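You operate a simulated robot arm through the tools that you are given. There is no shell and no other tool. Be economical: measure what you need, move in short steps, check, and stop when the job is done.

Carry out the task below with a simulated robot arm. There is one attempt and no reset: what you move stays moved.

## Task
On the following scooter press the loose sill covers C and B home, then clip the missing cover onto A.
Fine: C before B; the missing cover lies on the rest tray.

The check looks at the end state, three seconds after you hand in, the way a careful person would. Anything else that was tipped, shoved, dropped, spilled or broken makes it a failure. Lids that push on must go on centred and level and be pressed home; caps that screw on are set level and turned clockwise until they are tight.

## Robot
A 7-joint arm with a fingered hand on a trunk, on a base that drives. Base frame: it is fixed to the floor where the robot stands at the start and does not move with it; the origin is under the middle of the robot, x ahead of it, y to its left, z up. Lengths are in mm, angles in degrees, forces in N, time in s.
With the tool pointing down near the work surface it reaches from about 100 to 760 mm from the robot's upright axis, wherever it stands. Its first joint turns from -115.0 to 115.0 degrees. Places, roughly: cream cover (9x7x6 cm) [300, -300, 400]; sill seat A [500, 300, 700]; sill seat B [500, 200, 700]; sill seat C [500, 100, 700]. Payload 5 kg.
The tool frame sits at the grasp point between the pads (the TCP): z along the fingers, y along the line on which they close. The tips reach 32 mm beyond it. Largest opening 160 mm; the body of the gripper starts 89 mm behind the TCP. The gripper is a hand of 4 fingers: y runs from the thumb to the fingers, the wrist lies at [0, 0, -267] in the tool frame, and closing takes about 1.5 s.
Orientation is told as [roll, pitch, yaw] about the base's x, y, z axes, in that order, counted from this pose: with the fingers straight down and closing along the base's y, the tool's x points along the base's -x, its y along +y and its z along -z.

## Interface
- The arm moves only by the tool servo_tool. Its argument "increments" is text: rows parted by semicolons, each of 7 numbers parted by spaces: the shift along the base's x, y, z in cm, then the turn, a rotation vector about the base's x, y, z in degrees, then the gripper command, from -1 (shut) to 1 (fully open), values between in proportion. In form: tx ty tz wx wy wz claw; .... A call has 1 to 8 rows; each row shifts and turns the commanded pose from where the row before left it. A row lasts 0.2 s, in which the tool goes at most 50 mm and 8.6 degrees; a call with a longer step from one row to the next is refused whole, and so is a gripper value outside its range. A pose out of reach is approached as far as the arm can. The call stops where the force on the tool passes 90 N (or 10 N more than at its start, if that is more) or the arm is blocked; 0.2 s more then pass. Each finger travels about 108 mm/s and halts on what it meets, pressing with about 29 N; the grip force reading is that of the motor and also rises with nothing between the fingers. The clock runs only during rows and for 0.2 s after the last one: add rows that do not move to give the fingers time. It gives the time, the measured TCP pose, the force on the tool (base axes), the opening and the grip force at its end, in the units of the frame above (readings bear some noise), with the torque about the TCP (base axes, N m) and any sound that the robot's microphone picked up.
- Cameras (640 x 400 px; columns grow to the right, rows downward): "scene" is now at [8.1, 139.6, 1509]; the picture's right is [-0.23, -0.97, 0.00], its down [-0.82, 0.19, -0.54] and it looks along [0.53, -0.13, -0.84] (base axes); focal length 266 px, centre (320, 200). "wrist" rides on the gripper at [80, -4, -114] in the tool frame; the picture's right is [0.05, 1.00, 0.00], its down [-0.82, 0.04, -0.58] and it looks along [-0.58, 0.03, 0.82] (tool axes); focal length 265 px, centre (320, 200).
- get_image(camera): a new picture of that camera. It takes no simulated time.
- slide_trunk(by): slides the trunk up (or, below 0, down) by that many mm; the arm and the scene camera ride with it, the base frame stays. It gives what a move gives, with no picture.
- steer(legs): drives the robot by 1 to 6 legs, each [ahead, turn to the left] in mm and degrees, along the robot's own axes; the way and the turn of a leg run together, so that a leg with both is an arc; at most 1500 mm and 180 degrees a leg. The arm and the cameras ride along, it lands a little off, and it stops where it bumps. It gives what a move gives.
- set_grasp(shape): the hand has 4 fingers and takes this shape, open, in about a second: jaw (thumb against the fingers, like two jaws); tri (thumb and two fingers); tip (a fingertip pinch); poke (one finger out to press); point (the index stretched); flat (the hand flat); cup (the hand cupped); fist (a fist). The gripper value then closes the fingers along that shape, each until it touches; the sizes above hold for jaw. It gives what a move gives, with no picture.
- pan_tilt(pan, tilt): turns the head with the scene camera to pan (to the left, within 155 degrees either way) and tilt (down, from -29 to 69), counted from straight ahead of the robot. It gives what a move gives.
- probe_pixels(camera, pixels): for up to 12 pixels [column, row] of the newest picture of that camera ("zoom" is the newest enlarged one), the place [x, y, z] in the base frame of the surface seen there, good to about 3 mm. It takes no simulated time.
- close_up(camera, box): a new picture of the part [left, top, right, bottom] of that camera's present view, enlarged. It takes no simulated time.
- job_done(): hands the job in; it is judged then, once.

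Work in short steps. Measure before you move; look again where a grasp or a placing could have gone wrong, and mend it. You have 80 turns and 68 pictures in all, those below and enlarged ones among them. Open the gripper and draw the arm clear of the work before you hand the job in, unless the task says otherwise; then end with one line.

The tools are called after "Call:" as a command line: name --argument value ..., lists and objects as JSON in quotes. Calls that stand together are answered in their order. servo_tool: Moves the arm, as the interface text tells. Its arguments: {"type":"object","properties":{"increments":{"type":"string"}},"required":["increments"]} The other tools are called the same way: slide_trunk (by) slides the trunk up or down; set_grasp (shape) gives the hand a shape; steer (legs) drives the base; pan_tilt (pan, tilt) turns the head that bears the scene camera; get_image (camera) takes a picture; probe_pixels (camera, pixels) gives the place of the surface under pixels of a picture; close_up (camera, box) takes an enlarged picture of a part of a camera's view; job_done () hands the job in.

At the start:

```text
time: 0.0
ee_pos: [488.8, 241.3, 1013.4]
ee_rot: [0.0, 0.0, 0.0]
wrist_force: [-0.3, 0.4, -0.2]
moment: [0.01, 0.01, 0.0]
opening: 159.8
gripper_force: 0.0
shape: jaw
trunk travel left (down, up): [-650.0, 340.0]
robot x, y, heading: [-5.4, -2.3, 0.3]
head pan, tilt: [-13.4, 57.0]
```

scene: 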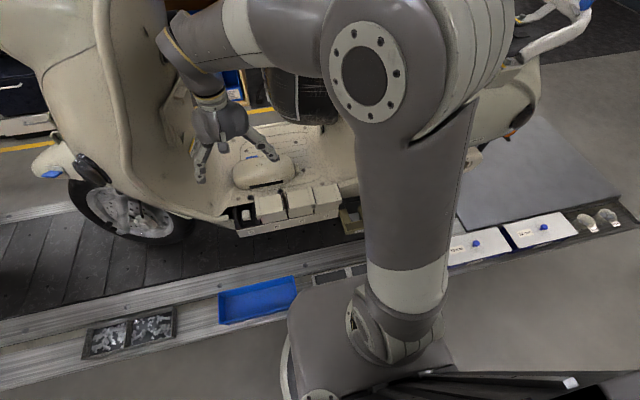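
wrist: 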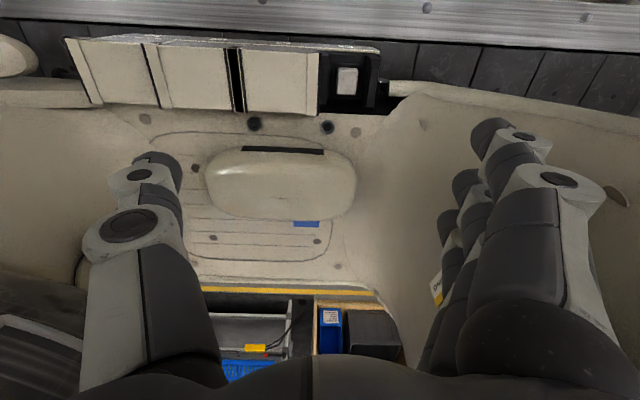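

The wrist picture shows three covers in a row on the sill and an open seat at about (345,80). I take enlarged views to tell seats and covers apart.

Call:
close_up --camera "scene" --box '[200, 140, 400, 265]'

Call:
close_up --camera "wrist" --box '[50, 20, 410, 245]'

Call:
close_up --camera "scene" --box '[400, 170, 640, 320]'

```text
3.20 times, centred on (300, 202) of scene
```

zoom: 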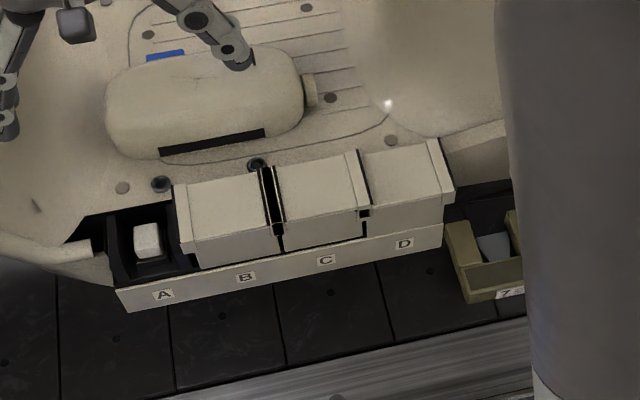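

```text
1.78 times, centred on (230, 132) of wrist
```

zoom: 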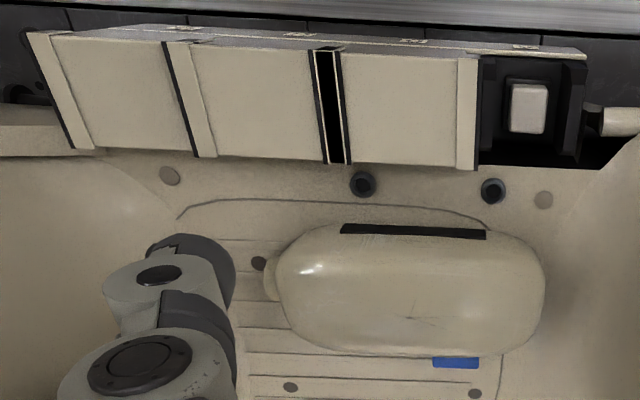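

```text
2.67 times, centred on (520, 245) of scene
```

zoom: 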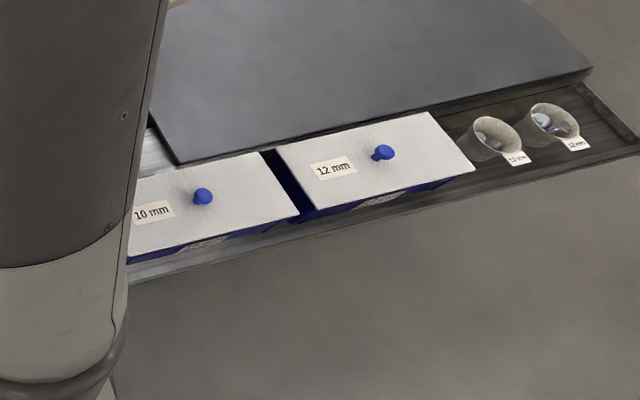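

The row is A (empty), B, C, D. I probe the covers' tops and the sill, on a fresh close-up.

Call:
close_up --camera "scene" --box '[220, 170, 360, 257]'

Call:
get_image --camera "wrist"

```text
4.57 times, centred on (290, 214) of scene
```

zoom: 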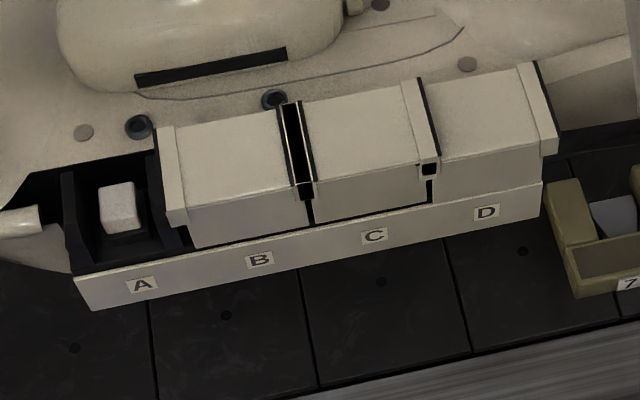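

```text
61 pictures are left
```

wrist: 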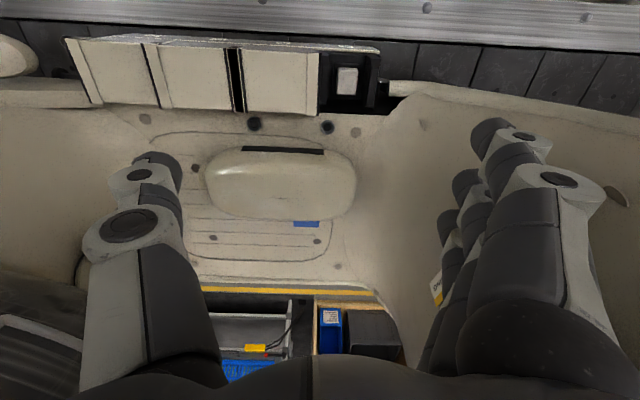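

I probe B, C, D tops at front/back and left/right, the sill strip, and the A post.

Call:
probe_pixels --camera "zoom" --pixels '[[200, 140], [200, 195], [265, 125], [270, 185], [325, 120], [330, 175], [390, 105], [400, 160], [445, 95], [455, 145], [515, 80], [530, 135]]'

Call:
probe_pixels --camera "zoom" --pixels '[[170, 145], [178, 210], [115, 192], [125, 220], [90, 245], [145, 300], [480, 212], [546, 150], [415, 120], [70, 210], [610, 210], [250, 215]]'

Call:
probe_pixels --camera "wrist" --pixels '[[100, 60], [105, 95], [170, 60], [180, 100], [215, 60], [222, 102], [260, 60], [265, 102], [300, 60], [300, 105], [347, 80], [372, 85]]'

```text
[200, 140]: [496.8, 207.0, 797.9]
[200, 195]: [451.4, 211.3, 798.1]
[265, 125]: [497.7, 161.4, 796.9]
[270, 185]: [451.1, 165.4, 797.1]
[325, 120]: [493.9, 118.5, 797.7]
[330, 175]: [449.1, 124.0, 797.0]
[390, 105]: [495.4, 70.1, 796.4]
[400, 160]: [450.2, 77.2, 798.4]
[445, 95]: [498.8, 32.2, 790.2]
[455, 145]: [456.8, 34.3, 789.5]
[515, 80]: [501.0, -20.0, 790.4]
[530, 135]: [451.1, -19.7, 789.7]
```

```text
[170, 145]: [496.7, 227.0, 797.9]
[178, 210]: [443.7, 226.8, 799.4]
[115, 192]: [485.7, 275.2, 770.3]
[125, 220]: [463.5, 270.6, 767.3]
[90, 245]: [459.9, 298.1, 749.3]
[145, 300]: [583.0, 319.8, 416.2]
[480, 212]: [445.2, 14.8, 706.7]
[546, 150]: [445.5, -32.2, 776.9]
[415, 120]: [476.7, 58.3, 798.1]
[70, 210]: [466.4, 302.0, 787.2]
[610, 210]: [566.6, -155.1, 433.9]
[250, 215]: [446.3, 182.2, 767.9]
```

```text
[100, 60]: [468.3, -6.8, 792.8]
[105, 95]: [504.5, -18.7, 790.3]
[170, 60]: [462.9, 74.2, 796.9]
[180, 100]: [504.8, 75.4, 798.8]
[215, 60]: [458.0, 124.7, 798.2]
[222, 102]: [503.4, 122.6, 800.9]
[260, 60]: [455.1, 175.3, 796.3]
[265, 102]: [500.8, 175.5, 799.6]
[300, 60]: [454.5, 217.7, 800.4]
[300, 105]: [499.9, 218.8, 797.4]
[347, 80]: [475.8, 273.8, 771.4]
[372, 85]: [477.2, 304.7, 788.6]
```

B and C stand about 8 mm higher than D (798 vs 790), level. Now I look toward the rest tray near [300,-300,400] by turning the head.

Call:
pan_tilt --pan -60 --tilt 60

Call:
get_image --camera "scene"

```text
time: 1.1
ee_pos: [489.8, 240.1, 1012.7]
ee_rot: [0.0, 0.0, -0.1]
wrist_force: [0.2, 1.1, 0.3]
moment: [0.01, -0.02, 0.03]
opening: 159.9
gripper_force: 0.1
shape: jaw
trunk travel left (down, up): [-650.0, 340.0]
robot x, y, heading: [-1.7, 1.2, -0.1]
head pan, tilt: [-60.0, 60.0]
```

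```text
60 pictures are left
```

scene: 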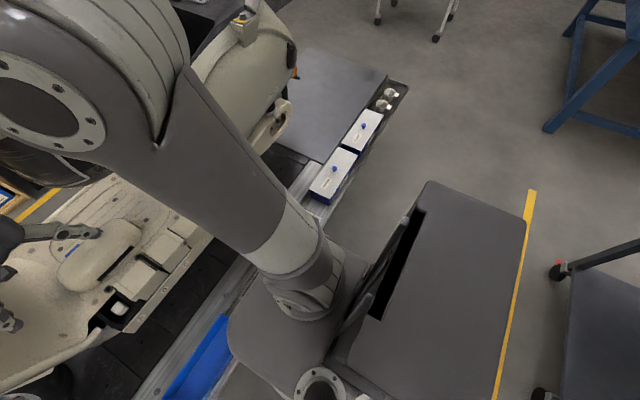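

The rest tray isn't obvious; the arm may hide it. I probe several surfaces.

Call:
probe_pixels --camera "scene" --pixels '[[450, 250], [395, 270], [350, 290], [335, 168], [368, 125], [270, 320], [205, 360], [270, 270], [420, 380]]'

Call:
pan_tilt --pan -20 --tilt 69

Call:
get_image --camera "scene"

```text
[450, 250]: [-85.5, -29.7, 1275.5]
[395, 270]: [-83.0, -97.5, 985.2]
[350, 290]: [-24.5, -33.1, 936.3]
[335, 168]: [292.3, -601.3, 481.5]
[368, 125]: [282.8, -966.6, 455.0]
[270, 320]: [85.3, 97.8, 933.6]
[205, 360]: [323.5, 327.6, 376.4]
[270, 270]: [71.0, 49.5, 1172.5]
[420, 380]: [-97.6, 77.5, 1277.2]
```

```text
time: 2.2
ee_pos: [488.8, 239.8, 1013.7]
ee_rot: [0.0, -0.1, -0.1]
wrist_force: [0.6, 0.3, 1.0]
moment: [0.02, 0.02, -0.01]
opening: 159.8
gripper_force: 0.0
shape: jaw
trunk travel left (down, up): [-650.0, 340.0]
robot x, y, heading: [4.3, 1.9, -0.1]
head pan, tilt: [-20.0, 68.8]
```

```text
59 pictures are left
```

scene: 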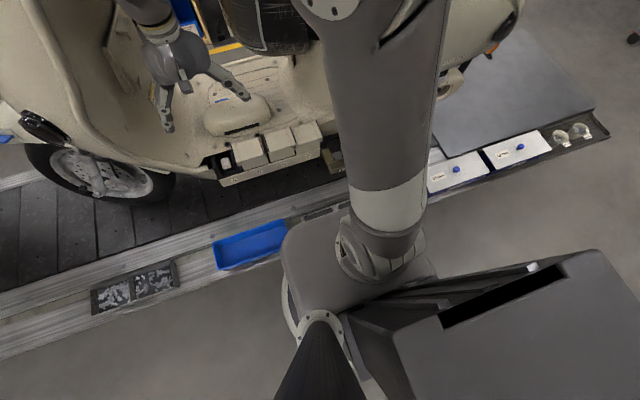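

The tray is hidden behind the arm. I move the tool back and over to the right, staying high, so both the wrist and scene cameras can see it.

Call:
servo_tool --increments "-3 -3.8 0 0 0 0 1;-3 -3.8 0 0 0 0 1;-3 -3.8 0 0 0 0 1;-3 -3.8 0 0 0 0 1;-2 -4.2 0 0 0 0 1;-1 -4.5 0 0 0 0 1;-1 -4.5 0 0 0 0 1;0 -4.5 0 0 0 0 1"

Call:
servo_tool --increments "0 -4.5 0 0 0 0 1;0 -4.5 0 0 0 0 1;0 -4.5 0 0 0 0 1;0 -2 0 0 0 0 1;0 0 0 0 0 0 1"

Call:
get_image --camera "wrist"

Call:
get_image --camera "scene"

```text
time: 4.0
ee_pos: [337.7, -78.1, 992.3]
ee_rot: [-0.1, -0.2, 0.1]
wrist_force: [0.5, 0.9, 0.0]
moment: [0.01, 0.02, 0.0]
opening: 159.9
gripper_force: 0.0
shape: jaw
out of reach, approached as far as the arm can: row 6, 7
trunk travel left (down, up): [-650.0, 340.0]
robot x, y, heading: [-0.5, -3.7, 0.1]
head pan, tilt: [-20.0, 68.8]
```

```text
time: 5.2
ee_pos: [334.9, -230.7, 989.7]
ee_rot: [-0.1, 0.0, 0.0]
wrist_force: [0.9, -0.4, 0.0]
moment: [0.02, -0.02, 0.02]
opening: 159.9
gripper_force: 0.1
shape: jaw
trunk travel left (down, up): [-650.0, 340.0]
robot x, y, heading: [1.4, -1.3, 0.3]
head pan, tilt: [-20.0, 68.8]
```

```text
58 pictures are left
```

wrist: 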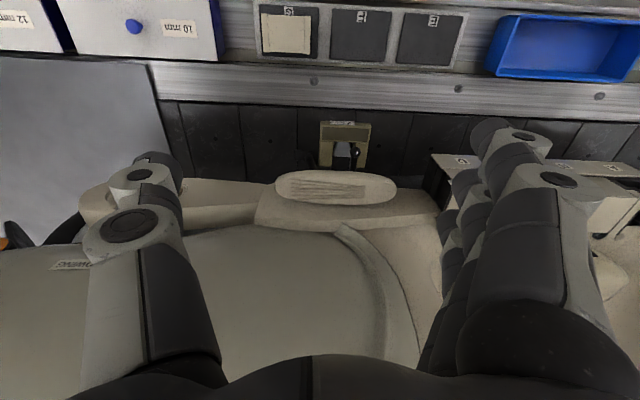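

```text
57 pictures are left
```

scene: 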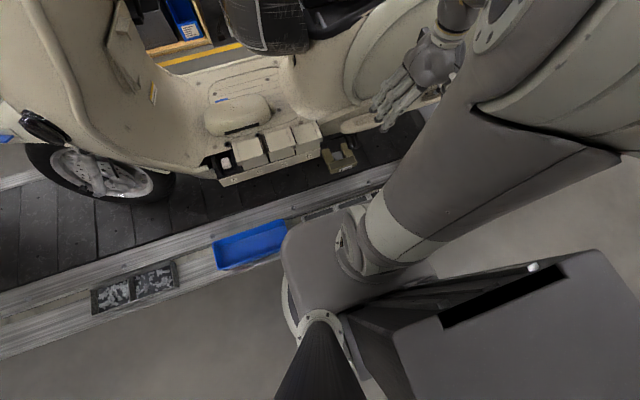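

The wrist view shows the rest tray at (360,35) with a cream cover in the left pocket (287,32). I zoom in and measure.

Call:
close_up --camera "wrist" --box '[240, 0, 480, 150]'

Call:
probe_pixels --camera "wrist" --pixels '[[265, 20], [285, 35], [305, 45], [305, 20], [265, 48], [360, 35], [430, 40], [342, 150], [290, 70], [335, 190], [280, 230], [460, 170]]'

```text
2.67 times, centred on (360, 75) of wrist
```

zoom: 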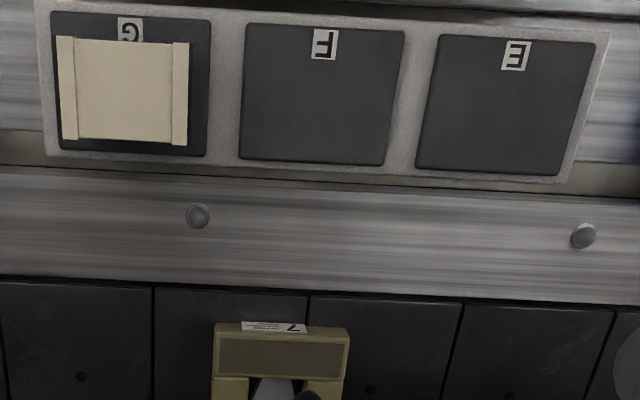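

```text
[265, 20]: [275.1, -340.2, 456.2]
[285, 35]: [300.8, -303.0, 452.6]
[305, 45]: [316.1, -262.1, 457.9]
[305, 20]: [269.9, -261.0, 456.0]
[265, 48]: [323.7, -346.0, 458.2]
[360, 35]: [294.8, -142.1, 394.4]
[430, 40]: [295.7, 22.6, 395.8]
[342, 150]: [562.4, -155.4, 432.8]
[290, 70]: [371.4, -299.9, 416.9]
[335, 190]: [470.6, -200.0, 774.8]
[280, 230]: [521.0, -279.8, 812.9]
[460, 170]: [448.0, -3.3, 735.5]
```

The cover in pocket G has lips on both sides, spans about 90 mm in y and top at z≈457. First I press C and B: make a fist and go over C for a close look from above.

Call:
set_grasp --shape "fist"

Call:
servo_tool --increments "0.8 4.2 0 0 0 0 -1;0.8 4.2 0 0 0 0 -1;0.8 4.2 0 0 0 0 -1;0.8 4.2 0 0 0 0 -1;0.8 4.2 0 0 0 0 -1;0.8 4.2 0 0 0 0 -1;0.8 4.2 0 0 0 0 -1;0.8 4.2 0 0 0 0 -1"

Call:
get_image --camera "wrist"

```text
time: 6.1
ee_pos: [336.0, -230.1, 991.3]
ee_rot: [0.0, 0.0, 0.0]
wrist_force: [0.2, -0.7, -0.1]
moment: [0.0, -0.02, -0.01]
opening: 0.1
gripper_force: 0.1
shape: fist
trunk travel left (down, up): [-650.0, 340.0]
robot x, y, heading: [-0.3, 0.3, 0.1]
head pan, tilt: [-20.0, 68.8]
```

```text
time: 7.9
ee_pos: [399.3, 104.2, 992.1]
ee_rot: [0.0, 0.0, 0.1]
wrist_force: [0.3, 0.1, 0.8]
moment: [-0.04, 0.02, 0.02]
opening: 0.0
gripper_force: 0.0
shape: fist
trunk travel left (down, up): [-650.0, 340.0]
robot x, y, heading: [0.3, -1.9, 0.2]
head pan, tilt: [-20.0, 68.8]
```

```text
55 pictures are left
```

wrist: 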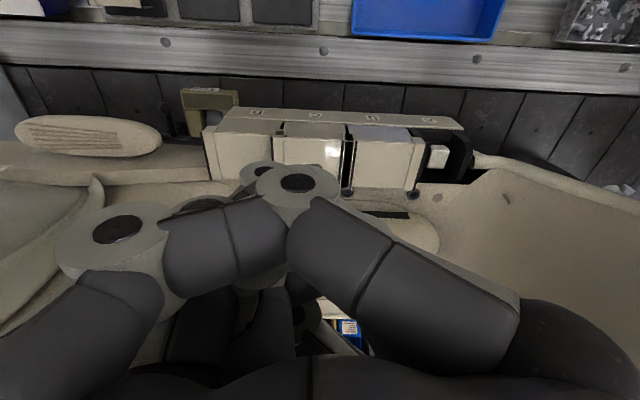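

The fist is lumpy and off centre. I look at the scooter row enlarged here, and try the poke shape.

Call:
set_grasp --shape "poke"

Call:
get_image --camera "wrist"

Call:
close_up --camera "wrist" --box '[190, 90, 480, 270]'

```text
time: 8.8
ee_pos: [399.5, 104.0, 992.1]
ee_rot: [-0.1, 0.0, 0.0]
wrist_force: [-0.3, 0.0, -0.8]
moment: [-0.02, 0.0, 0.02]
opening: 0.0
gripper_force: 0.0
shape: poke
trunk travel left (down, up): [-650.0, 340.0]
robot x, y, heading: [1.6, -0.8, 0.1]
head pan, tilt: [-20.0, 68.8]
```

```text
54 pictures are left
```

wrist: 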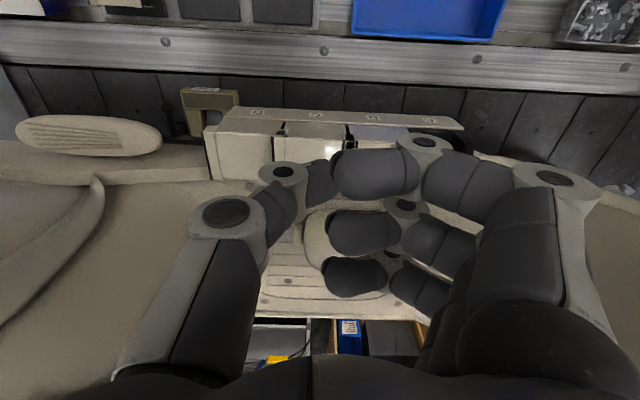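

```text
2.21 times, centred on (335, 180) of wrist
```

zoom: 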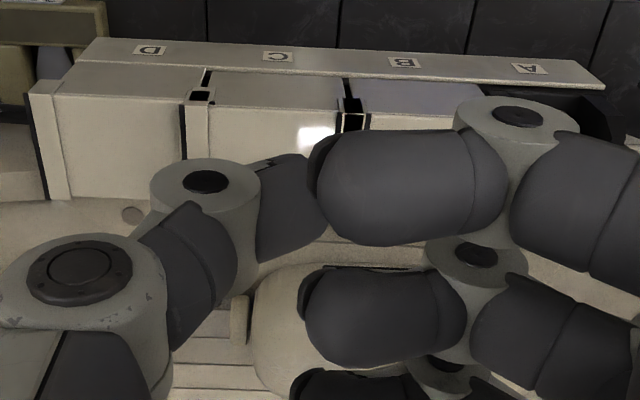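

Poke leaves no clearly straight finger in view. I try jaw shut, whose tip position is known ([0,0,32]).

Call:
set_grasp --shape "jaw"

Call:
servo_tool --increments "0 0 0 0 0 0 -1;0 0 0 0 0 0 -1;0 0 0 0 0 0 -1;0 0 0 0 0 0 -1;0 0 0 0 0 0 -1;0 0 0 0 0 0 -1;0 0 0 0 0 0 -1;0 0 0 0 0 0 -1"

Call:
get_image --camera "wrist"

```text
time: 9.7
ee_pos: [399.8, 103.3, 991.9]
ee_rot: [0.0, 0.0, 0.0]
wrist_force: [-0.2, 0.3, -0.5]
moment: [0.02, -0.04, 0.0]
opening: 160.0
gripper_force: 0.0
shape: jaw
trunk travel left (down, up): [-650.0, 340.0]
robot x, y, heading: [1.1, -2.1, -0.1]
head pan, tilt: [-20.0, 68.8]
```

```text
time: 11.5
ee_pos: [401.0, 104.3, 991.8]
ee_rot: [0.0, -0.1, -0.1]
wrist_force: [-0.5, -0.5, 0.1]
moment: [-0.01, 0.0, -0.03]
opening: 0.0
gripper_force: 28.9
shape: jaw
trunk travel left (down, up): [-650.0, 340.0]
robot x, y, heading: [-1.8, 3.9, 0.1]
head pan, tilt: [-20.0, 68.8]
```

```text
52 pictures are left
```

wrist: 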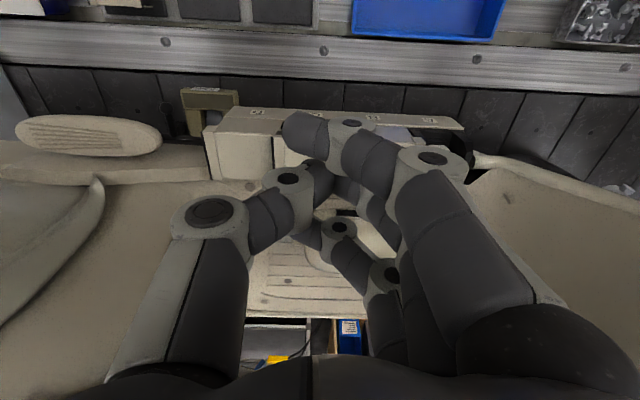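

Shut jaw tips meet near the tool axis, good for pressing. I need exact edges of the covers and seat A, so I turn the head back and take an enlarged view.

Call:
pan_tilt --pan 0 --tilt 57

Call:
get_image --camera "scene"

```text
time: 12.3
ee_pos: [399.4, 103.5, 993.1]
ee_rot: [0.0, 0.0, -0.1]
wrist_force: [0.5, 0.4, 0.1]
moment: [-0.01, -0.01, -0.02]
opening: 0.2
gripper_force: 29.3
shape: jaw
trunk travel left (down, up): [-650.0, 340.0]
robot x, y, heading: [2.6, -4.1, -0.1]
head pan, tilt: [0.0, 57.0]
```

```text
51 pictures are left
```

scene: 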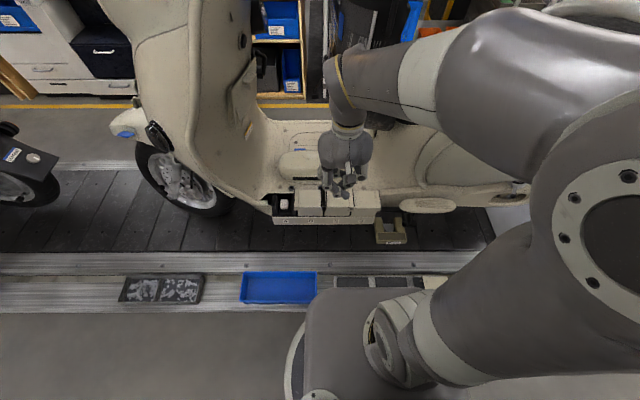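

The row is visible at (270-380,180-225). Enlarge it.

Call:
close_up --camera "scene" --box '[260, 165, 400, 252]'

Call:
probe_pixels --camera "scene" --pixels '[[27, 155], [180, 185], [388, 230]]'

```text
4.57 times, centred on (330, 208) of scene
```

zoom: 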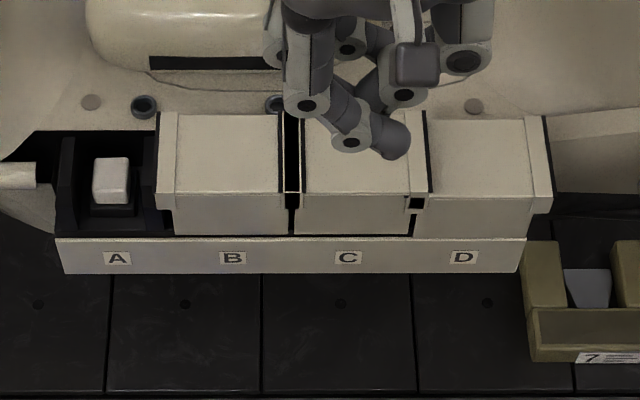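

```text
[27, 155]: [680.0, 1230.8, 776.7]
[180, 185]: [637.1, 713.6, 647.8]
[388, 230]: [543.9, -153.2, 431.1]
```

Bodies look evenly pitched but the lips matter for A's fit. I probe the lip edges and the A seat closely.

Call:
probe_pixels --camera "zoom" --pixels '[[162, 150], [175, 150], [181, 150], [278, 150], [286, 150], [299, 170], [306, 170], [405, 180], [413, 180], [423, 180], [433, 180], [522, 180]]'

Call:
probe_pixels --camera "zoom" --pixels '[[530, 180], [546, 180], [178, 215], [286, 215], [299, 215], [408, 215], [420, 215], [526, 215], [97, 165], [127, 165], [66, 190], [150, 165]]'

Call:
close_up --camera "scene" --box '[265, 180, 329, 220]'

```text
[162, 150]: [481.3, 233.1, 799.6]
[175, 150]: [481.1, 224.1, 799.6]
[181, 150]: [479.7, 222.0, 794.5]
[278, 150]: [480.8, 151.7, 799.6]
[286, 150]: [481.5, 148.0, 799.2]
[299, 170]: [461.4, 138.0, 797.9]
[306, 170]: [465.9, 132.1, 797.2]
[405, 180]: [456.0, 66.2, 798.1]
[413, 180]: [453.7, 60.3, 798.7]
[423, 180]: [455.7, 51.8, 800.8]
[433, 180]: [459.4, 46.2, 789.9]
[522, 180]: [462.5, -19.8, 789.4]
```

```text
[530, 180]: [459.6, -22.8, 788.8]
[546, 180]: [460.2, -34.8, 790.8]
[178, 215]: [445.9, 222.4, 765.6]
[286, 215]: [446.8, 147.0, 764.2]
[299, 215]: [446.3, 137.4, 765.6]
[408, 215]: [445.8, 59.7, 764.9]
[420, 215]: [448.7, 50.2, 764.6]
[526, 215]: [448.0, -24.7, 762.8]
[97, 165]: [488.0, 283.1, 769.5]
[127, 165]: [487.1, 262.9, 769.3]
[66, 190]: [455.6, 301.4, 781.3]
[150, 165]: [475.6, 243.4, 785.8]
```

```text
10.00 times, centred on (297, 200) of scene
```

zoom: 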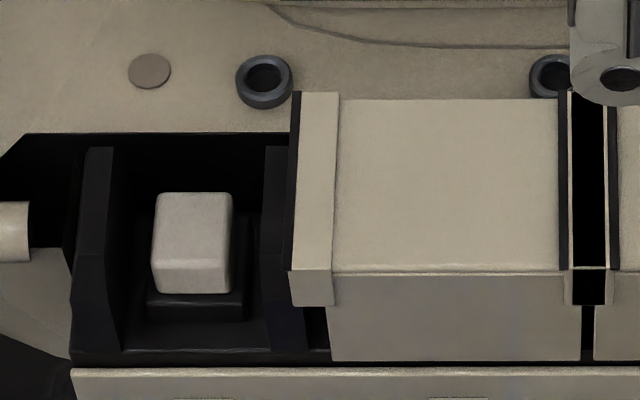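

Bodies: B y 146–222, C 59–138, D −25–51; seat A post centred at y≈273. I probe front/back edges for x centre.

Call:
probe_pixels --camera "zoom" --pixels '[[450, 103], [450, 266], [315, 97], [312, 266], [190, 198], [190, 230], [155, 215], [229, 215], [190, 243], [94, 150], [275, 150], [295, 180]]'

```text
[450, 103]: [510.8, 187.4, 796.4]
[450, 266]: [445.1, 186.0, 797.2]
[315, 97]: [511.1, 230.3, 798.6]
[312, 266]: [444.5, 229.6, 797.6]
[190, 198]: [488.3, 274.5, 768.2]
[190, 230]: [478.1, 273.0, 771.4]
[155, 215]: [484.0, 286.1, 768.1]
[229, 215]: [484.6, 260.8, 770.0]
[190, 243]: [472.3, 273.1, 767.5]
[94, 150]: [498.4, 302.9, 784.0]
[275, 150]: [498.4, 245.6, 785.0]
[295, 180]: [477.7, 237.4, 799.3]
```

Covers are centred at x≈478. I move over C's centre (478, 98) and descend to just above it with the shut hand.

Call:
servo_tool --increments "4 -0.3 0 0 0 0 -1;3.8 -0.3 0 0 0 0 -1;0 0 -4 0 0 0 -1;0 0 -4 0 0 0 -1;0 0 -4 0 0 0 -1;0 0 -1 0 0 0 -1;0 0 0 0 0 0 -1"

Call:
close_up --camera "scene" --box '[260, 150, 400, 237]'

Call:
get_image --camera "wrist"

```text
time: 13.9
ee_pos: [477.3, 98.4, 860.0]
ee_rot: [0.0, 0.0, 0.0]
wrist_force: [0.2, -0.7, -0.7]
moment: [0.01, 0.0, -0.02]
opening: 0.0
gripper_force: 29.5
shape: jaw
trunk travel left (down, up): [-650.0, 340.0]
robot x, y, heading: [-0.8, -2.0, -0.0]
head pan, tilt: [0.0, 57.0]
```

```text
4.57 times, centred on (330, 194) of scene
```

zoom: 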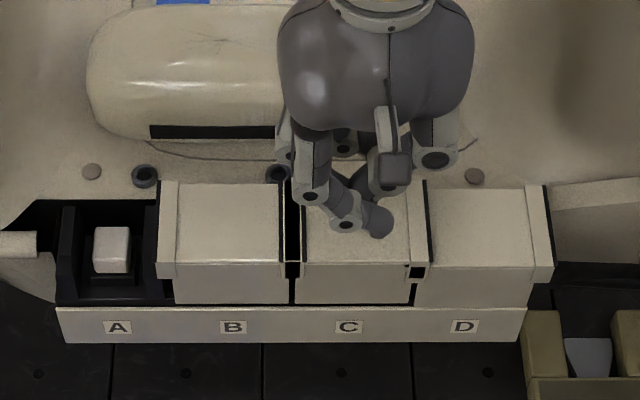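

```text
47 pictures are left
```

wrist: 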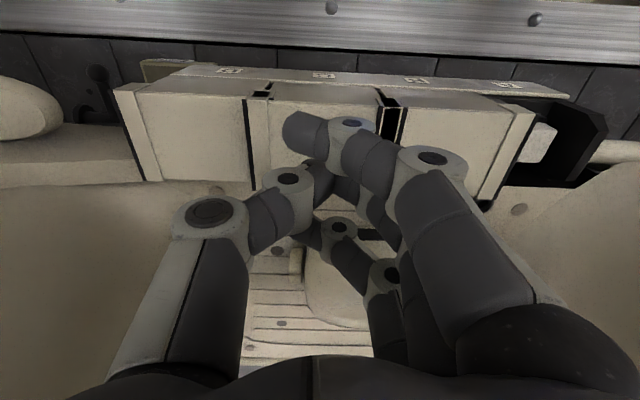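

The tips hang over C's centre. I lower in small steps and watch force and sound.

Call:
servo_tool --increments "0 0 -1 0 0 0 -1;0 0 -1 0 0 0 -1;0 0 -0.5 0 0 0 -1;0 0 -0.3 0 0 0 -1;0 0 -0.3 0 0 0 -1;0 0 -0.3 0 0 0 -1;0 0 -0.3 0 0 0 -1;0 0 -0.3 0 0 0 -1"

```text
time: 15.7
ee_pos: [478.7, 98.8, 825.5]
ee_rot: [0.1, -0.4, 0.0]
wrist_force: [-7.1, 2.0, 45.4]
moment: [0.54, 0.4, 0.06]
opening: 0.0
gripper_force: 28.9
shape: jaw
trunk travel left (down, up): [-650.0, 340.0]
robot x, y, heading: [-2.6, -0.6, 0.1]
head pan, tilt: [0.0, 57.0]
```

45 N so far, no click; the moment says contact is ~10 mm to +y of the tool axis. I lift a little, shift by −10 mm in y, and press again.

Call:
servo_tool --increments "0 0 1.5 0 0 0 -1;0.4 -1 0 0 0 0 -1;0 0 -1.2 0 0 0 -1;0 0 -0.3 0 0 0 -1;0 0 -0.3 0 0 0 -1;0 0 -0.3 0 0 0 -1;0 0 -0.3 0 0 0 -1;0 0 -0.3 0 0 0 -1"

```text
time: 17.2
ee_pos: [486.2, 91.1, 824.1]
ee_rot: [0.2, -1.0, 0.0]
wrist_force: [-13.9, -0.3, 64.3]
moment: [0.86, 0.77, 0.15]
opening: 0.0
gripper_force: 29.1
shape: jaw
trunk travel left (down, up): [-650.0, 340.0]
robot x, y, heading: [-0.6, 1.3, -0.0]
head pan, tilt: [0.0, 57.0]
stopped in row 7: the force on the tool passed its limit at 93 N (the readings are from after the stop); the commanded pose is now the measured one
```

It reached 93 N. I lift clear and look at the height of C.

Call:
servo_tool --increments "0 0 2 0 1 0 -1;0 0 4 0 0 0 -1;-4 0 4 0 0 0 -1;-4 0 3 0 0 0 -1;0 0 0 0 0 0 -1"

Call:
close_up --camera "scene" --box '[260, 165, 400, 252]'

Call:
probe_pixels --camera "zoom" --pixels '[[260, 150], [200, 180], [310, 180], [330, 175], [310, 130], [395, 180], [400, 150], [418, 180], [440, 180], [500, 160], [380, 185], [350, 185]]'

```text
refused: row 3 steps farther than a row can; nothing moved
```

```text
4.57 times, centred on (330, 208) of scene
```

zoom: 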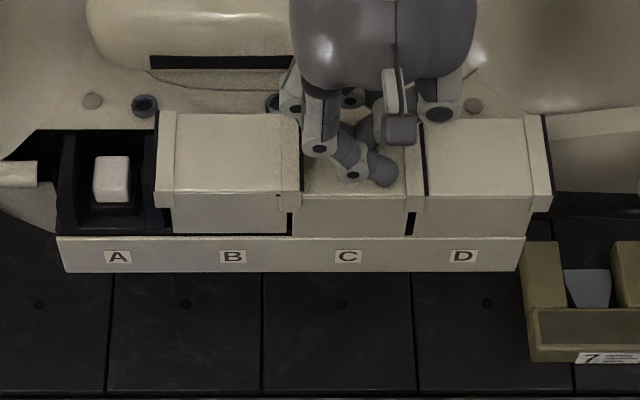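

```text
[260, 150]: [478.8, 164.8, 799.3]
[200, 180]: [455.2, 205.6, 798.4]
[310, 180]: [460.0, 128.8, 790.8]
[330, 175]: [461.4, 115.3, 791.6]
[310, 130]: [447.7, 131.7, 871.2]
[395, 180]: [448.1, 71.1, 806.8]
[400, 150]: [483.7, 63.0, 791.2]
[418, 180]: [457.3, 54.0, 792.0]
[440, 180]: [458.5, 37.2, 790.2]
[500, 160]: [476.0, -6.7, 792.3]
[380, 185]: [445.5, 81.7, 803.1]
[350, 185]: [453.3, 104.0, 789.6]
```

C's top is now at 791, level with D; B still 799. I lift off and go over B, with the tool offset ~12 mm to −y so that contact falls on B's centre (478,187).

Call:
servo_tool --increments "0 0 2 0 1 0 -1;0 0 3 0 0 0 -1;-0.3 4.2 0 0 0 0 -1;-0.3 4.2 0 0 0 0 -1;0 0 -2.5 0 0 0 -1;0 0 0 0 0 0 -1"

Call:
close_up --camera "scene" --box '[260, 165, 400, 252]'

Call:
probe_pixels --camera "zoom" --pixels '[[310, 180], [310, 140], [400, 140], [400, 180], [355, 160], [418, 150], [418, 185], [288, 180], [295, 180], [288, 130], [440, 150], [510, 150]]'

```text
time: 18.6
ee_pos: [478.4, 173.7, 843.8]
ee_rot: [0.1, 0.6, -0.2]
wrist_force: [-0.4, -0.2, 0.1]
moment: [0.03, -0.01, 0.01]
opening: 0.1
gripper_force: 29.0
shape: jaw
trunk travel left (down, up): [-650.0, 340.0]
robot x, y, heading: [1.3, -3.2, 0.0]
head pan, tilt: [0.0, 57.0]
```

```text
4.57 times, centred on (330, 208) of scene
```

zoom: 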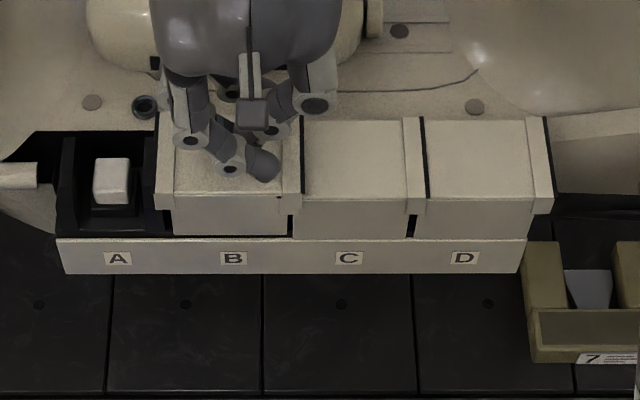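

```text
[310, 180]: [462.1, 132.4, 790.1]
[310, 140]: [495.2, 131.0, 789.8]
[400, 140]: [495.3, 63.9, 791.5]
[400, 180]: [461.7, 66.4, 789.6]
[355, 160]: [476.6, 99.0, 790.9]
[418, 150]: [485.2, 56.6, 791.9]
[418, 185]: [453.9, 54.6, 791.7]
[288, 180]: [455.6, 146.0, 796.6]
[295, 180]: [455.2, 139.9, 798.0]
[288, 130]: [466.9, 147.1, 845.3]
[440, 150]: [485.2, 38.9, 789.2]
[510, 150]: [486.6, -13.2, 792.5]
```

C is level at 790–791 all over. The hand is over B; I press down.

Call:
servo_tool --increments "0 0 -1 0 -0.5 0 -1;0 0 -0.5 0 0 0 -1;0 0 -0.3 0 0 0 -1;0 0 -0.3 0 0 0 -1;0 0 -0.3 0 0 0 -1;0 0 -0.3 0 0 0 -1;0 0 -0.3 0 0 0 -1;0 0 -0.3 0 0 0 -1"

Call:
servo_tool --increments "0 0 4 0 0 0 -1;0 0 4 0 0 0 -1;0 -4.5 0 0 0 0 -1;0 -4.5 0 0 0 0 -1;0 0 0 0 0 0 -1"

Call:
close_up --camera "scene" --box '[260, 165, 400, 252]'

Call:
probe_pixels --camera "zoom" --pixels '[[190, 180], [190, 140], [265, 140], [265, 180], [230, 160], [168, 150], [165, 185], [290, 180], [290, 150], [350, 180], [400, 180], [165, 130]]'

```text
time: 20.2
ee_pos: [480.9, 177.1, 822.9]
ee_rot: [0.4, -0.9, -0.1]
wrist_force: [-18.6, -6.2, 65.9]
moment: [0.51, 0.94, 0.24]
opening: 0.0
gripper_force: 29.2
shape: jaw
trunk travel left (down, up): [-650.0, 340.0]
robot x, y, heading: [1.5, -2.7, 0.1]
head pan, tilt: [0.0, 57.0]
stopped in row 7: the force on the tool passed its limit at 93 N (the readings are from after the stop); the commanded pose is now the measured one
```

```text
time: 21.4
ee_pos: [481.7, 87.8, 899.8]
ee_rot: [0.3, -0.4, 0.0]
wrist_force: [-1.0, 0.7, -0.8]
moment: [-0.02, -0.01, 0.0]
opening: 0.0
gripper_force: 29.2
shape: jaw
trunk travel left (down, up): [-650.0, 340.0]
robot x, y, heading: [-0.3, 0.2, 0.2]
head pan, tilt: [0.0, 57.0]
```

```text
4.57 times, centred on (330, 208) of scene
```

zoom: 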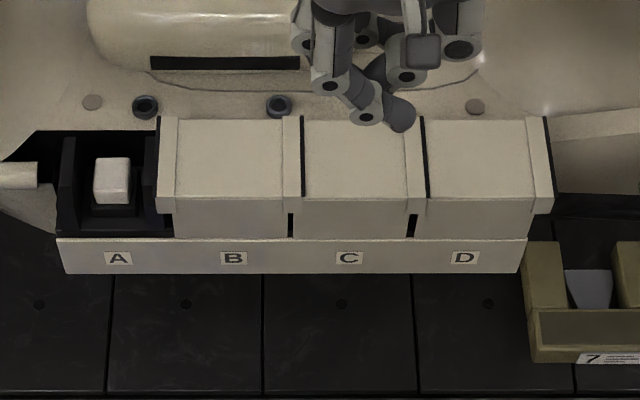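

```text
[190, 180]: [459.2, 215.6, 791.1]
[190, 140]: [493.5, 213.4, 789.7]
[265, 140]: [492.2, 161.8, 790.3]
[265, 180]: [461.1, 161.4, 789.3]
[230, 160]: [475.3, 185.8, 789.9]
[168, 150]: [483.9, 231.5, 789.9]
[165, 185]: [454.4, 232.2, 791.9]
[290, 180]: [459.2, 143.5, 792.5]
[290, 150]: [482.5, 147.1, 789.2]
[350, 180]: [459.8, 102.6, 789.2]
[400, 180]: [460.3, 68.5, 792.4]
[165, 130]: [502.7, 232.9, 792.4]
```

B is home too (790 all over, level). Now I fetch the cover: swing back and right at z≈900 and turn the hand +90° so it closes along x (front/back faces), since B blocks the side at seat A.

Call:
servo_tool --increments "-2.2 -4.3 0.3 0 0 8 -1;-2.2 -4.3 0.3 0 0 8 -1;-2.2 -4.3 0.3 0 0 8 -1;-2.2 -4.3 0.3 0 0 8 -1;-2.2 -4.3 0 0 0 8 -1;-2.2 -4.3 0 0 0 8 -1;-2.2 -4.3 0 0 0 8 -1;-2 -4.3 0 0 0 8 -1"

Call:
servo_tool --increments "0 -1 0 0 0 6.5 -1;0 -1 0 0 0 6.5 -1;0 -1 0 0 0 6.5 -1;0 -1 0 0 0 6.5 0;0 0 0 0 0 0 1;0 0 0 0 0 0 1;0 0 0 0 0 0 1"

Call:
get_image --camera "wrist"

```text
time: 23.4
ee_pos: [303.3, -272.4, 937.3]
ee_rot: [-9.2, 2.1, 48.0]
wrist_force: [-0.3, -0.5, 0.1]
moment: [-0.07, 0.01, -0.01]
opening: 0.0
gripper_force: 29.3
shape: jaw
out of reach, approached as far as the arm can: row 6, 8
trunk travel left (down, up): [-650.0, 340.0]
robot x, y, heading: [1.8, 1.9, -0.1]
head pan, tilt: [0.0, 57.0]
stopped in row 8: the arm was blocked; the commanded pose is now the measured one
```

```text
time: 25.0
ee_pos: [352.7, -224.6, 847.1]
ee_rot: [-9.8, 3.6, 73.2]
wrist_force: [0.3, -0.4, 0.1]
moment: [-0.02, -0.01, -0.01]
opening: 159.8
gripper_force: 0.0
shape: jaw
out of reach, approached as far as the arm can: row 1, 2, 3, 4
trunk travel left (down, up): [-650.0, 340.0]
robot x, y, heading: [0.2, 2.9, 0.1]
head pan, tilt: [0.0, 57.0]
```

```text
43 pictures are left
```

wrist: 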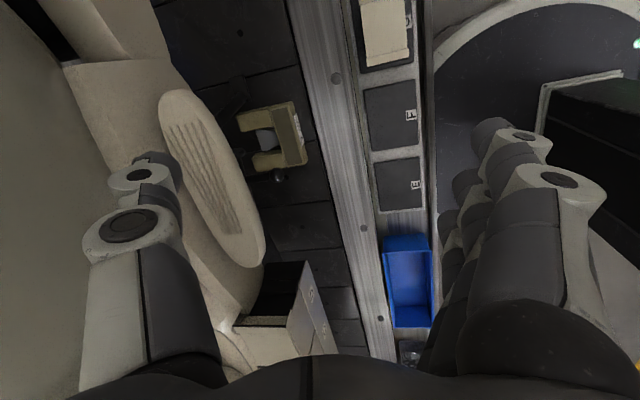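

With +90° this close and high, the arm hits its limits (yaw 73, tilted). Lower heights should reach better, so I command down a bit and see if it straightens.

Call:
servo_tool --increments "0 0 -4 0 0 0 1;0 0 -4 0 0 0 1;0 0 -4 0 0 0 1;0 0 -4 0 0 0 1;0 0 -4 0 0 0 1;0 0 0 0 0 0 1;0 0 0 0 0 0 1"

```text
time: 26.6
ee_pos: [344.2, -204.9, 783.6]
ee_rot: [-9.1, 2.0, 73.8]
wrist_force: [-10.2, -7.1, 9.7]
moment: [-0.32, -0.95, -0.94]
opening: 159.9
gripper_force: 0.0
shape: jaw
out of reach, approached as far as the arm can: row 2, 3, 4, 5
trunk travel left (down, up): [-650.0, 340.0]
robot x, y, heading: [-1.4, 2.3, -0.1]
head pan, tilt: [0.0, 57.0]
```

A 10 N contact reading: the thumb side is brushing the scooter's foot rest. I back off up and toward the robot, and look.

Call:
servo_tool --increments "0 0 4 0 0 0 1;-2 0 4 0 0 0 1;-2 0 2 0 0 0 1;0 0 0 0 0 -8 1;0 0 0 0 0 -8 1;0 0 0 0 0 0 1"

Call:
get_image --camera "scene"

Call:
get_image --camera "wrist"

```text
time: 28.0
ee_pos: [334.5, -190.5, 856.8]
ee_rot: [-9.2, 2.0, 57.9]
wrist_force: [0.5, -0.5, 0.3]
moment: [-0.02, -0.03, -0.01]
opening: 159.8
gripper_force: 0.0
shape: jaw
out of reach, approached as far as the arm can: row 2, 3
trunk travel left (down, up): [-650.0, 340.0]
robot x, y, heading: [3.7, -3.4, 0.1]
head pan, tilt: [0.0, 57.0]
```

```text
42 pictures are left
```

scene: 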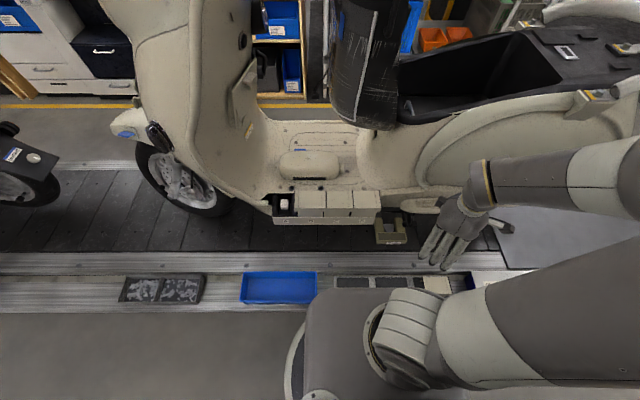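

```text
41 pictures are left
```

wrist: 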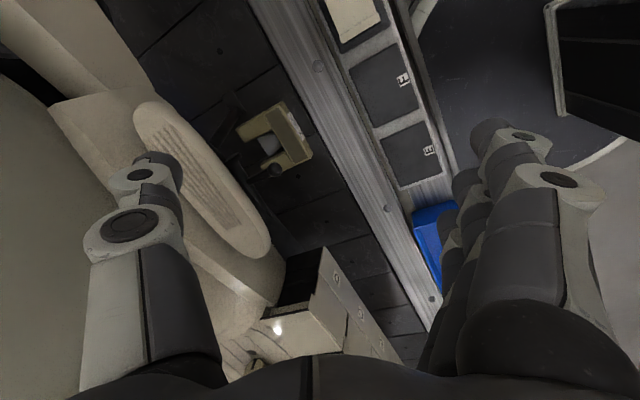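

No harm visible. The tray is too close to the robot for this wrist pose, so I back the base up 150 mm to put it at a more comfortable distance.

Call:
steer --legs '[[-150, 0]]'

Call:
servo_tool --increments "2 0 0 0 0 0 1;2 0 0 0 0 0 1;2 0 0 0 0 0 1;2 -1 0 0 0 8 1;2 -2 0 0 0 8 1;2 -3 0 0 0 8 1;0 -3 0 0 0 8 1;0 0 0 0 0 0 1"

```text
time: 29.4
ee_pos: [185.7, -189.6, 857.3]
ee_rot: [-9.2, 2.0, 58.2]
wrist_force: [0.3, -0.2, 0.3]
moment: [-0.02, -0.02, 0.02]
opening: 159.9
gripper_force: 0.0
shape: jaw
trunk travel left (down, up): [-650.0, 340.0]
robot x, y, heading: [-150.1, -2.0, 0.1]
head pan, tilt: [0.0, 57.0]
```

```text
time: 31.1
ee_pos: [269.7, -184.8, 833.7]
ee_rot: [-11.5, 6.1, 88.1]
wrist_force: [-1.1, 0.7, -0.3]
moment: [0.02, -0.02, 0.03]
opening: 159.8
gripper_force: 0.1
shape: jaw
out of reach, approached as far as the arm can: row 5, 6, 7
trunk travel left (down, up): [-650.0, 340.0]
robot x, y, heading: [-147.2, 3.4, 0.0]
head pan, tilt: [0.0, 57.0]
```

Yaw now 88, with leftover tilt. I correct the tilt (about +7 x, +6 y) and see what the arm can hold.

Call:
servo_tool --increments "0 0 0 3.5 3 0 1;0 0 0 3.5 3 0 1;2 0 0 0 0 0 1;2 0 0 0 0 0 1;0 0 0 0 0 0 1"

```text
time: 32.4
ee_pos: [296.3, -179.5, 839.4]
ee_rot: [-11.9, 6.8, 87.6]
wrist_force: [-0.1, -0.3, 0.7]
moment: [-0.04, 0.0, 0.02]
opening: 159.7
gripper_force: 0.0
shape: jaw
out of reach, approached as far as the arm can: row 1, 2, 4
trunk travel left (down, up): [-650.0, 340.0]
robot x, y, heading: [-152.7, 1.9, 0.4]
head pan, tilt: [0.0, 57.0]
```

Still limited on tilt; I test moving toward +y (ahead of the robot), which should relieve the wrist.

Call:
servo_tool --increments "2 4 0 0 0 0 1;2 4 0 0 0 0 1;2 4 0 0 0 0 1;0 4 0 0 0 0 1;0 4 0 0 0 0 1;0 4 0 0 0 0 1;0 0 0 0 0 0 1"

```text
time: 34.0
ee_pos: [299.5, 43.2, 897.3]
ee_rot: [-11.5, 6.2, 88.0]
wrist_force: [0.6, 0.1, 0.1]
moment: [0.03, 0.02, -0.02]
opening: 160.1
gripper_force: 0.0
shape: jaw
out of reach, approached as far as the arm can: row 1, 2, 3, 4, 5, 6
trunk travel left (down, up): [-650.0, 340.0]
robot x, y, heading: [-149.1, -0.8, 0.3]
head pan, tilt: [0.0, 57.0]
```

The tilt reads the same here, so it may simply be in the command. I apply the correction again at this place.

Call:
servo_tool --increments "0 0 0 2.1 3.8 0 1;0 0 0 2.1 3.8 0 1;0 0 0 2.1 3.8 0 1;0 0 0 0 0 0 1"

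```text
time: 35.0
ee_pos: [284.1, 35.9, 909.2]
ee_rot: [0.1, 0.2, 88.6]
wrist_force: [1.0, 0.2, 0.5]
moment: [-0.01, 0.04, 0.0]
opening: 160.4
gripper_force: 0.1
shape: jaw
out of reach, approached as far as the arm can: row 1, 2, 3
trunk travel left (down, up): [-650.0, 340.0]
robot x, y, heading: [-150.2, -3.5, 0.2]
head pan, tilt: [0.0, 57.0]
```

Upright now, yaw 88.6. I lower 12 cm (clear of the sill at x 443) to see if it comes within reach.

Call:
servo_tool --increments "-1 0 -4 0 0 0 1;-1 0 -4 0 0 0 1;0 0 -4 0 0 0 1;0 0 0 0 0 0 1;0 0 0 0 0 0 1"

Call:
get_image --camera "scene"

```text
time: 36.1
ee_pos: [224.3, 15.5, 839.3]
ee_rot: [0.0, 0.3, 88.7]
wrist_force: [0.6, -0.1, 0.0]
moment: [0.0, 0.01, 0.0]
opening: 159.7
gripper_force: 0.0
shape: jaw
out of reach, approached as far as the arm can: row 1, 2, 3
trunk travel left (down, up): [-650.0, 340.0]
robot x, y, heading: [-149.6, 1.0, -0.1]
head pan, tilt: [0.0, 57.0]
```

```text
40 pictures are left
```

scene: 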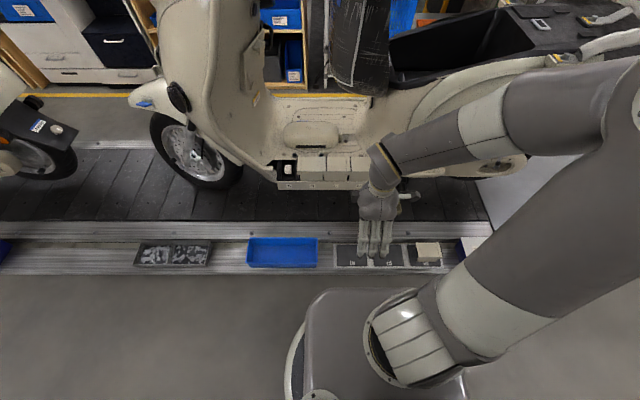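

The arm is folded with its elbow far right; it slides along a limit. Earlier it was fine about 480 mm ahead of the robot, so I test going up and forward.

Call:
servo_tool --increments "0 0 4 0 0 0 1;0 0 4 0 0 0 1;4 0 2 0 0 0 1;4 0 0 0 0 0 1;4 0 0 0 0 0 1;4 0 0 0 0 0 1;0 0 0 0 0 0 1"

```text
time: 37.8
ee_pos: [318.5, 18.9, 946.8]
ee_rot: [-0.3, 0.4, 88.4]
wrist_force: [-0.3, -0.2, 0.1]
moment: [0.0, 0.04, 0.0]
opening: 160.1
gripper_force: 0.0
shape: jaw
out of reach, approached as far as the arm can: row 5, 6
trunk travel left (down, up): [-650.0, 340.0]
robot x, y, heading: [-150.1, -3.3, 0.1]
head pan, tilt: [0.0, 57.0]
```

+90° seems to be near a wrist limit. I try the other way round, turning toward −90°, which grips the same faces.

Call:
servo_tool --increments "0 0 0 0 0 -8.5 1;0 0 0 0 0 -8.5 1;0 0 0 0 0 -8.5 1;0 0 0 0 0 -8.5 1;0 0 0 0 0 -8.5 1;0 0 0 0 0 -8.5 1;0 0 0 0 0 -8.5 1;0 0 0 0 0 -8.5 1"

Call:
servo_tool --increments "0 0 0 0 0 -8.5 1;0 0 0 0 0 -8.5 1;0 0 0 0 0 -8.5 1;0 0 0 0 0 -8.5 1;0 0 0 0 0 -8.5 1;0 0 0 0 0 -8.5 1;0 0 0 0 0 -8.5 1;0 0 0 0 0 -8.5 1"

Call:
servo_tool --increments "0 0 0 0 0 -8.5 1;0 0 0 0 0 -8.5 1;0 0 0 0 0 -8.5 1;0 0 0 0 0 -8.5 1;0 0 0 0 0 -8.4 1;0 0 0 0 0 0 1;0 0 0 0 0 0 1"

```text
time: 39.5
ee_pos: [318.2, 16.2, 948.3]
ee_rot: [0.1, 0.2, 20.6]
wrist_force: [-0.8, -0.5, -0.6]
moment: [-0.01, 0.02, -0.01]
opening: 159.9
gripper_force: 0.1
shape: jaw
out of reach, approached as far as the arm can: row 4
trunk travel left (down, up): [-650.0, 340.0]
robot x, y, heading: [-149.5, 0.7, 0.3]
head pan, tilt: [0.0, 57.0]
```

```text
time: 41.4
ee_pos: [318.4, 14.0, 945.9]
ee_rot: [0.0, 0.3, -47.5]
wrist_force: [-0.4, -0.5, 0.6]
moment: [0.0, 0.0, -0.01]
opening: 159.8
gripper_force: 0.1
shape: jaw
trunk travel left (down, up): [-650.0, 340.0]
robot x, y, heading: [-147.4, 1.3, 0.2]
head pan, tilt: [0.0, 57.0]
```

```text
time: 43.0
ee_pos: [318.6, 14.6, 947.1]
ee_rot: [0.1, 0.2, -89.8]
wrist_force: [0.2, -0.2, -0.7]
moment: [0.0, 0.02, 0.03]
opening: 160.0
gripper_force: 0.0
shape: jaw
trunk travel left (down, up): [-650.0, 340.0]
robot x, y, heading: [-150.8, 0.7, 0.2]
head pan, tilt: [0.0, 57.0]
```

−90° works freely. Before grasping I test that this pose reaches over seat A (478, 273) at height 947.

Call:
servo_tool --increments "2 4 0 0 0 0 1;2 4 0 0 0 0 1;2 4 0 0 0 0 1;2.5 4 0 0 0 0 1;2.5 4 0 0 0 0 1;2.5 4 0 0 0 0 1;2.4 1.8 0 0 0 0 1;0 0 0 0 0 0 1"

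Call:
get_image --camera "wrist"

Call:
close_up --camera "scene" --box '[240, 110, 400, 210]'

```text
time: 44.8
ee_pos: [401.8, 236.3, 986.7]
ee_rot: [0.0, 0.2, -89.7]
wrist_force: [-0.2, 0.3, -0.1]
moment: [-0.1, 0.02, 0.0]
opening: 160.1
gripper_force: 0.0
shape: jaw
out of reach, approached as far as the arm can: row 1, 2, 3
trunk travel left (down, up): [-650.0, 340.0]
robot x, y, heading: [-150.8, 1.5, 0.3]
head pan, tilt: [0.0, 57.0]
```

```text
39 pictures are left
```

wrist: 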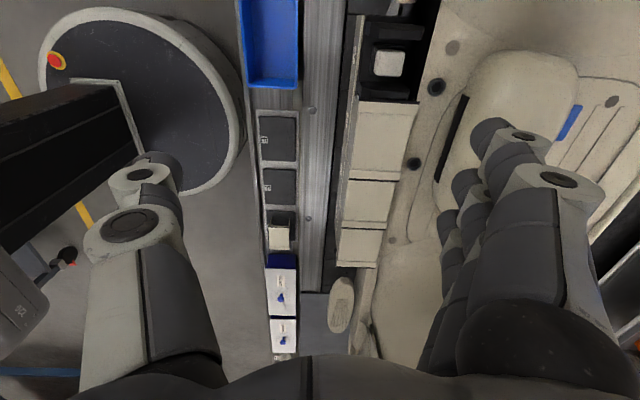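

```text
4.00 times, centred on (320, 160) of scene
```

zoom: 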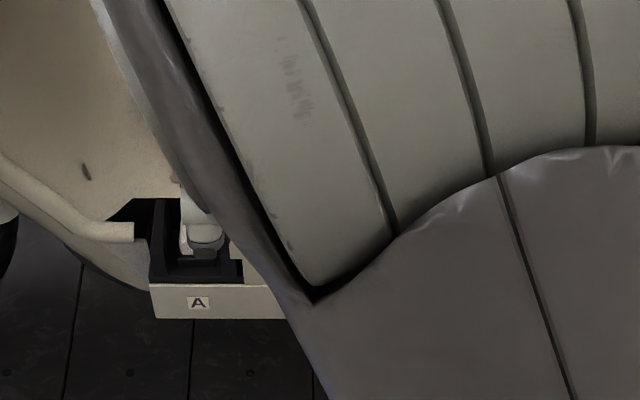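

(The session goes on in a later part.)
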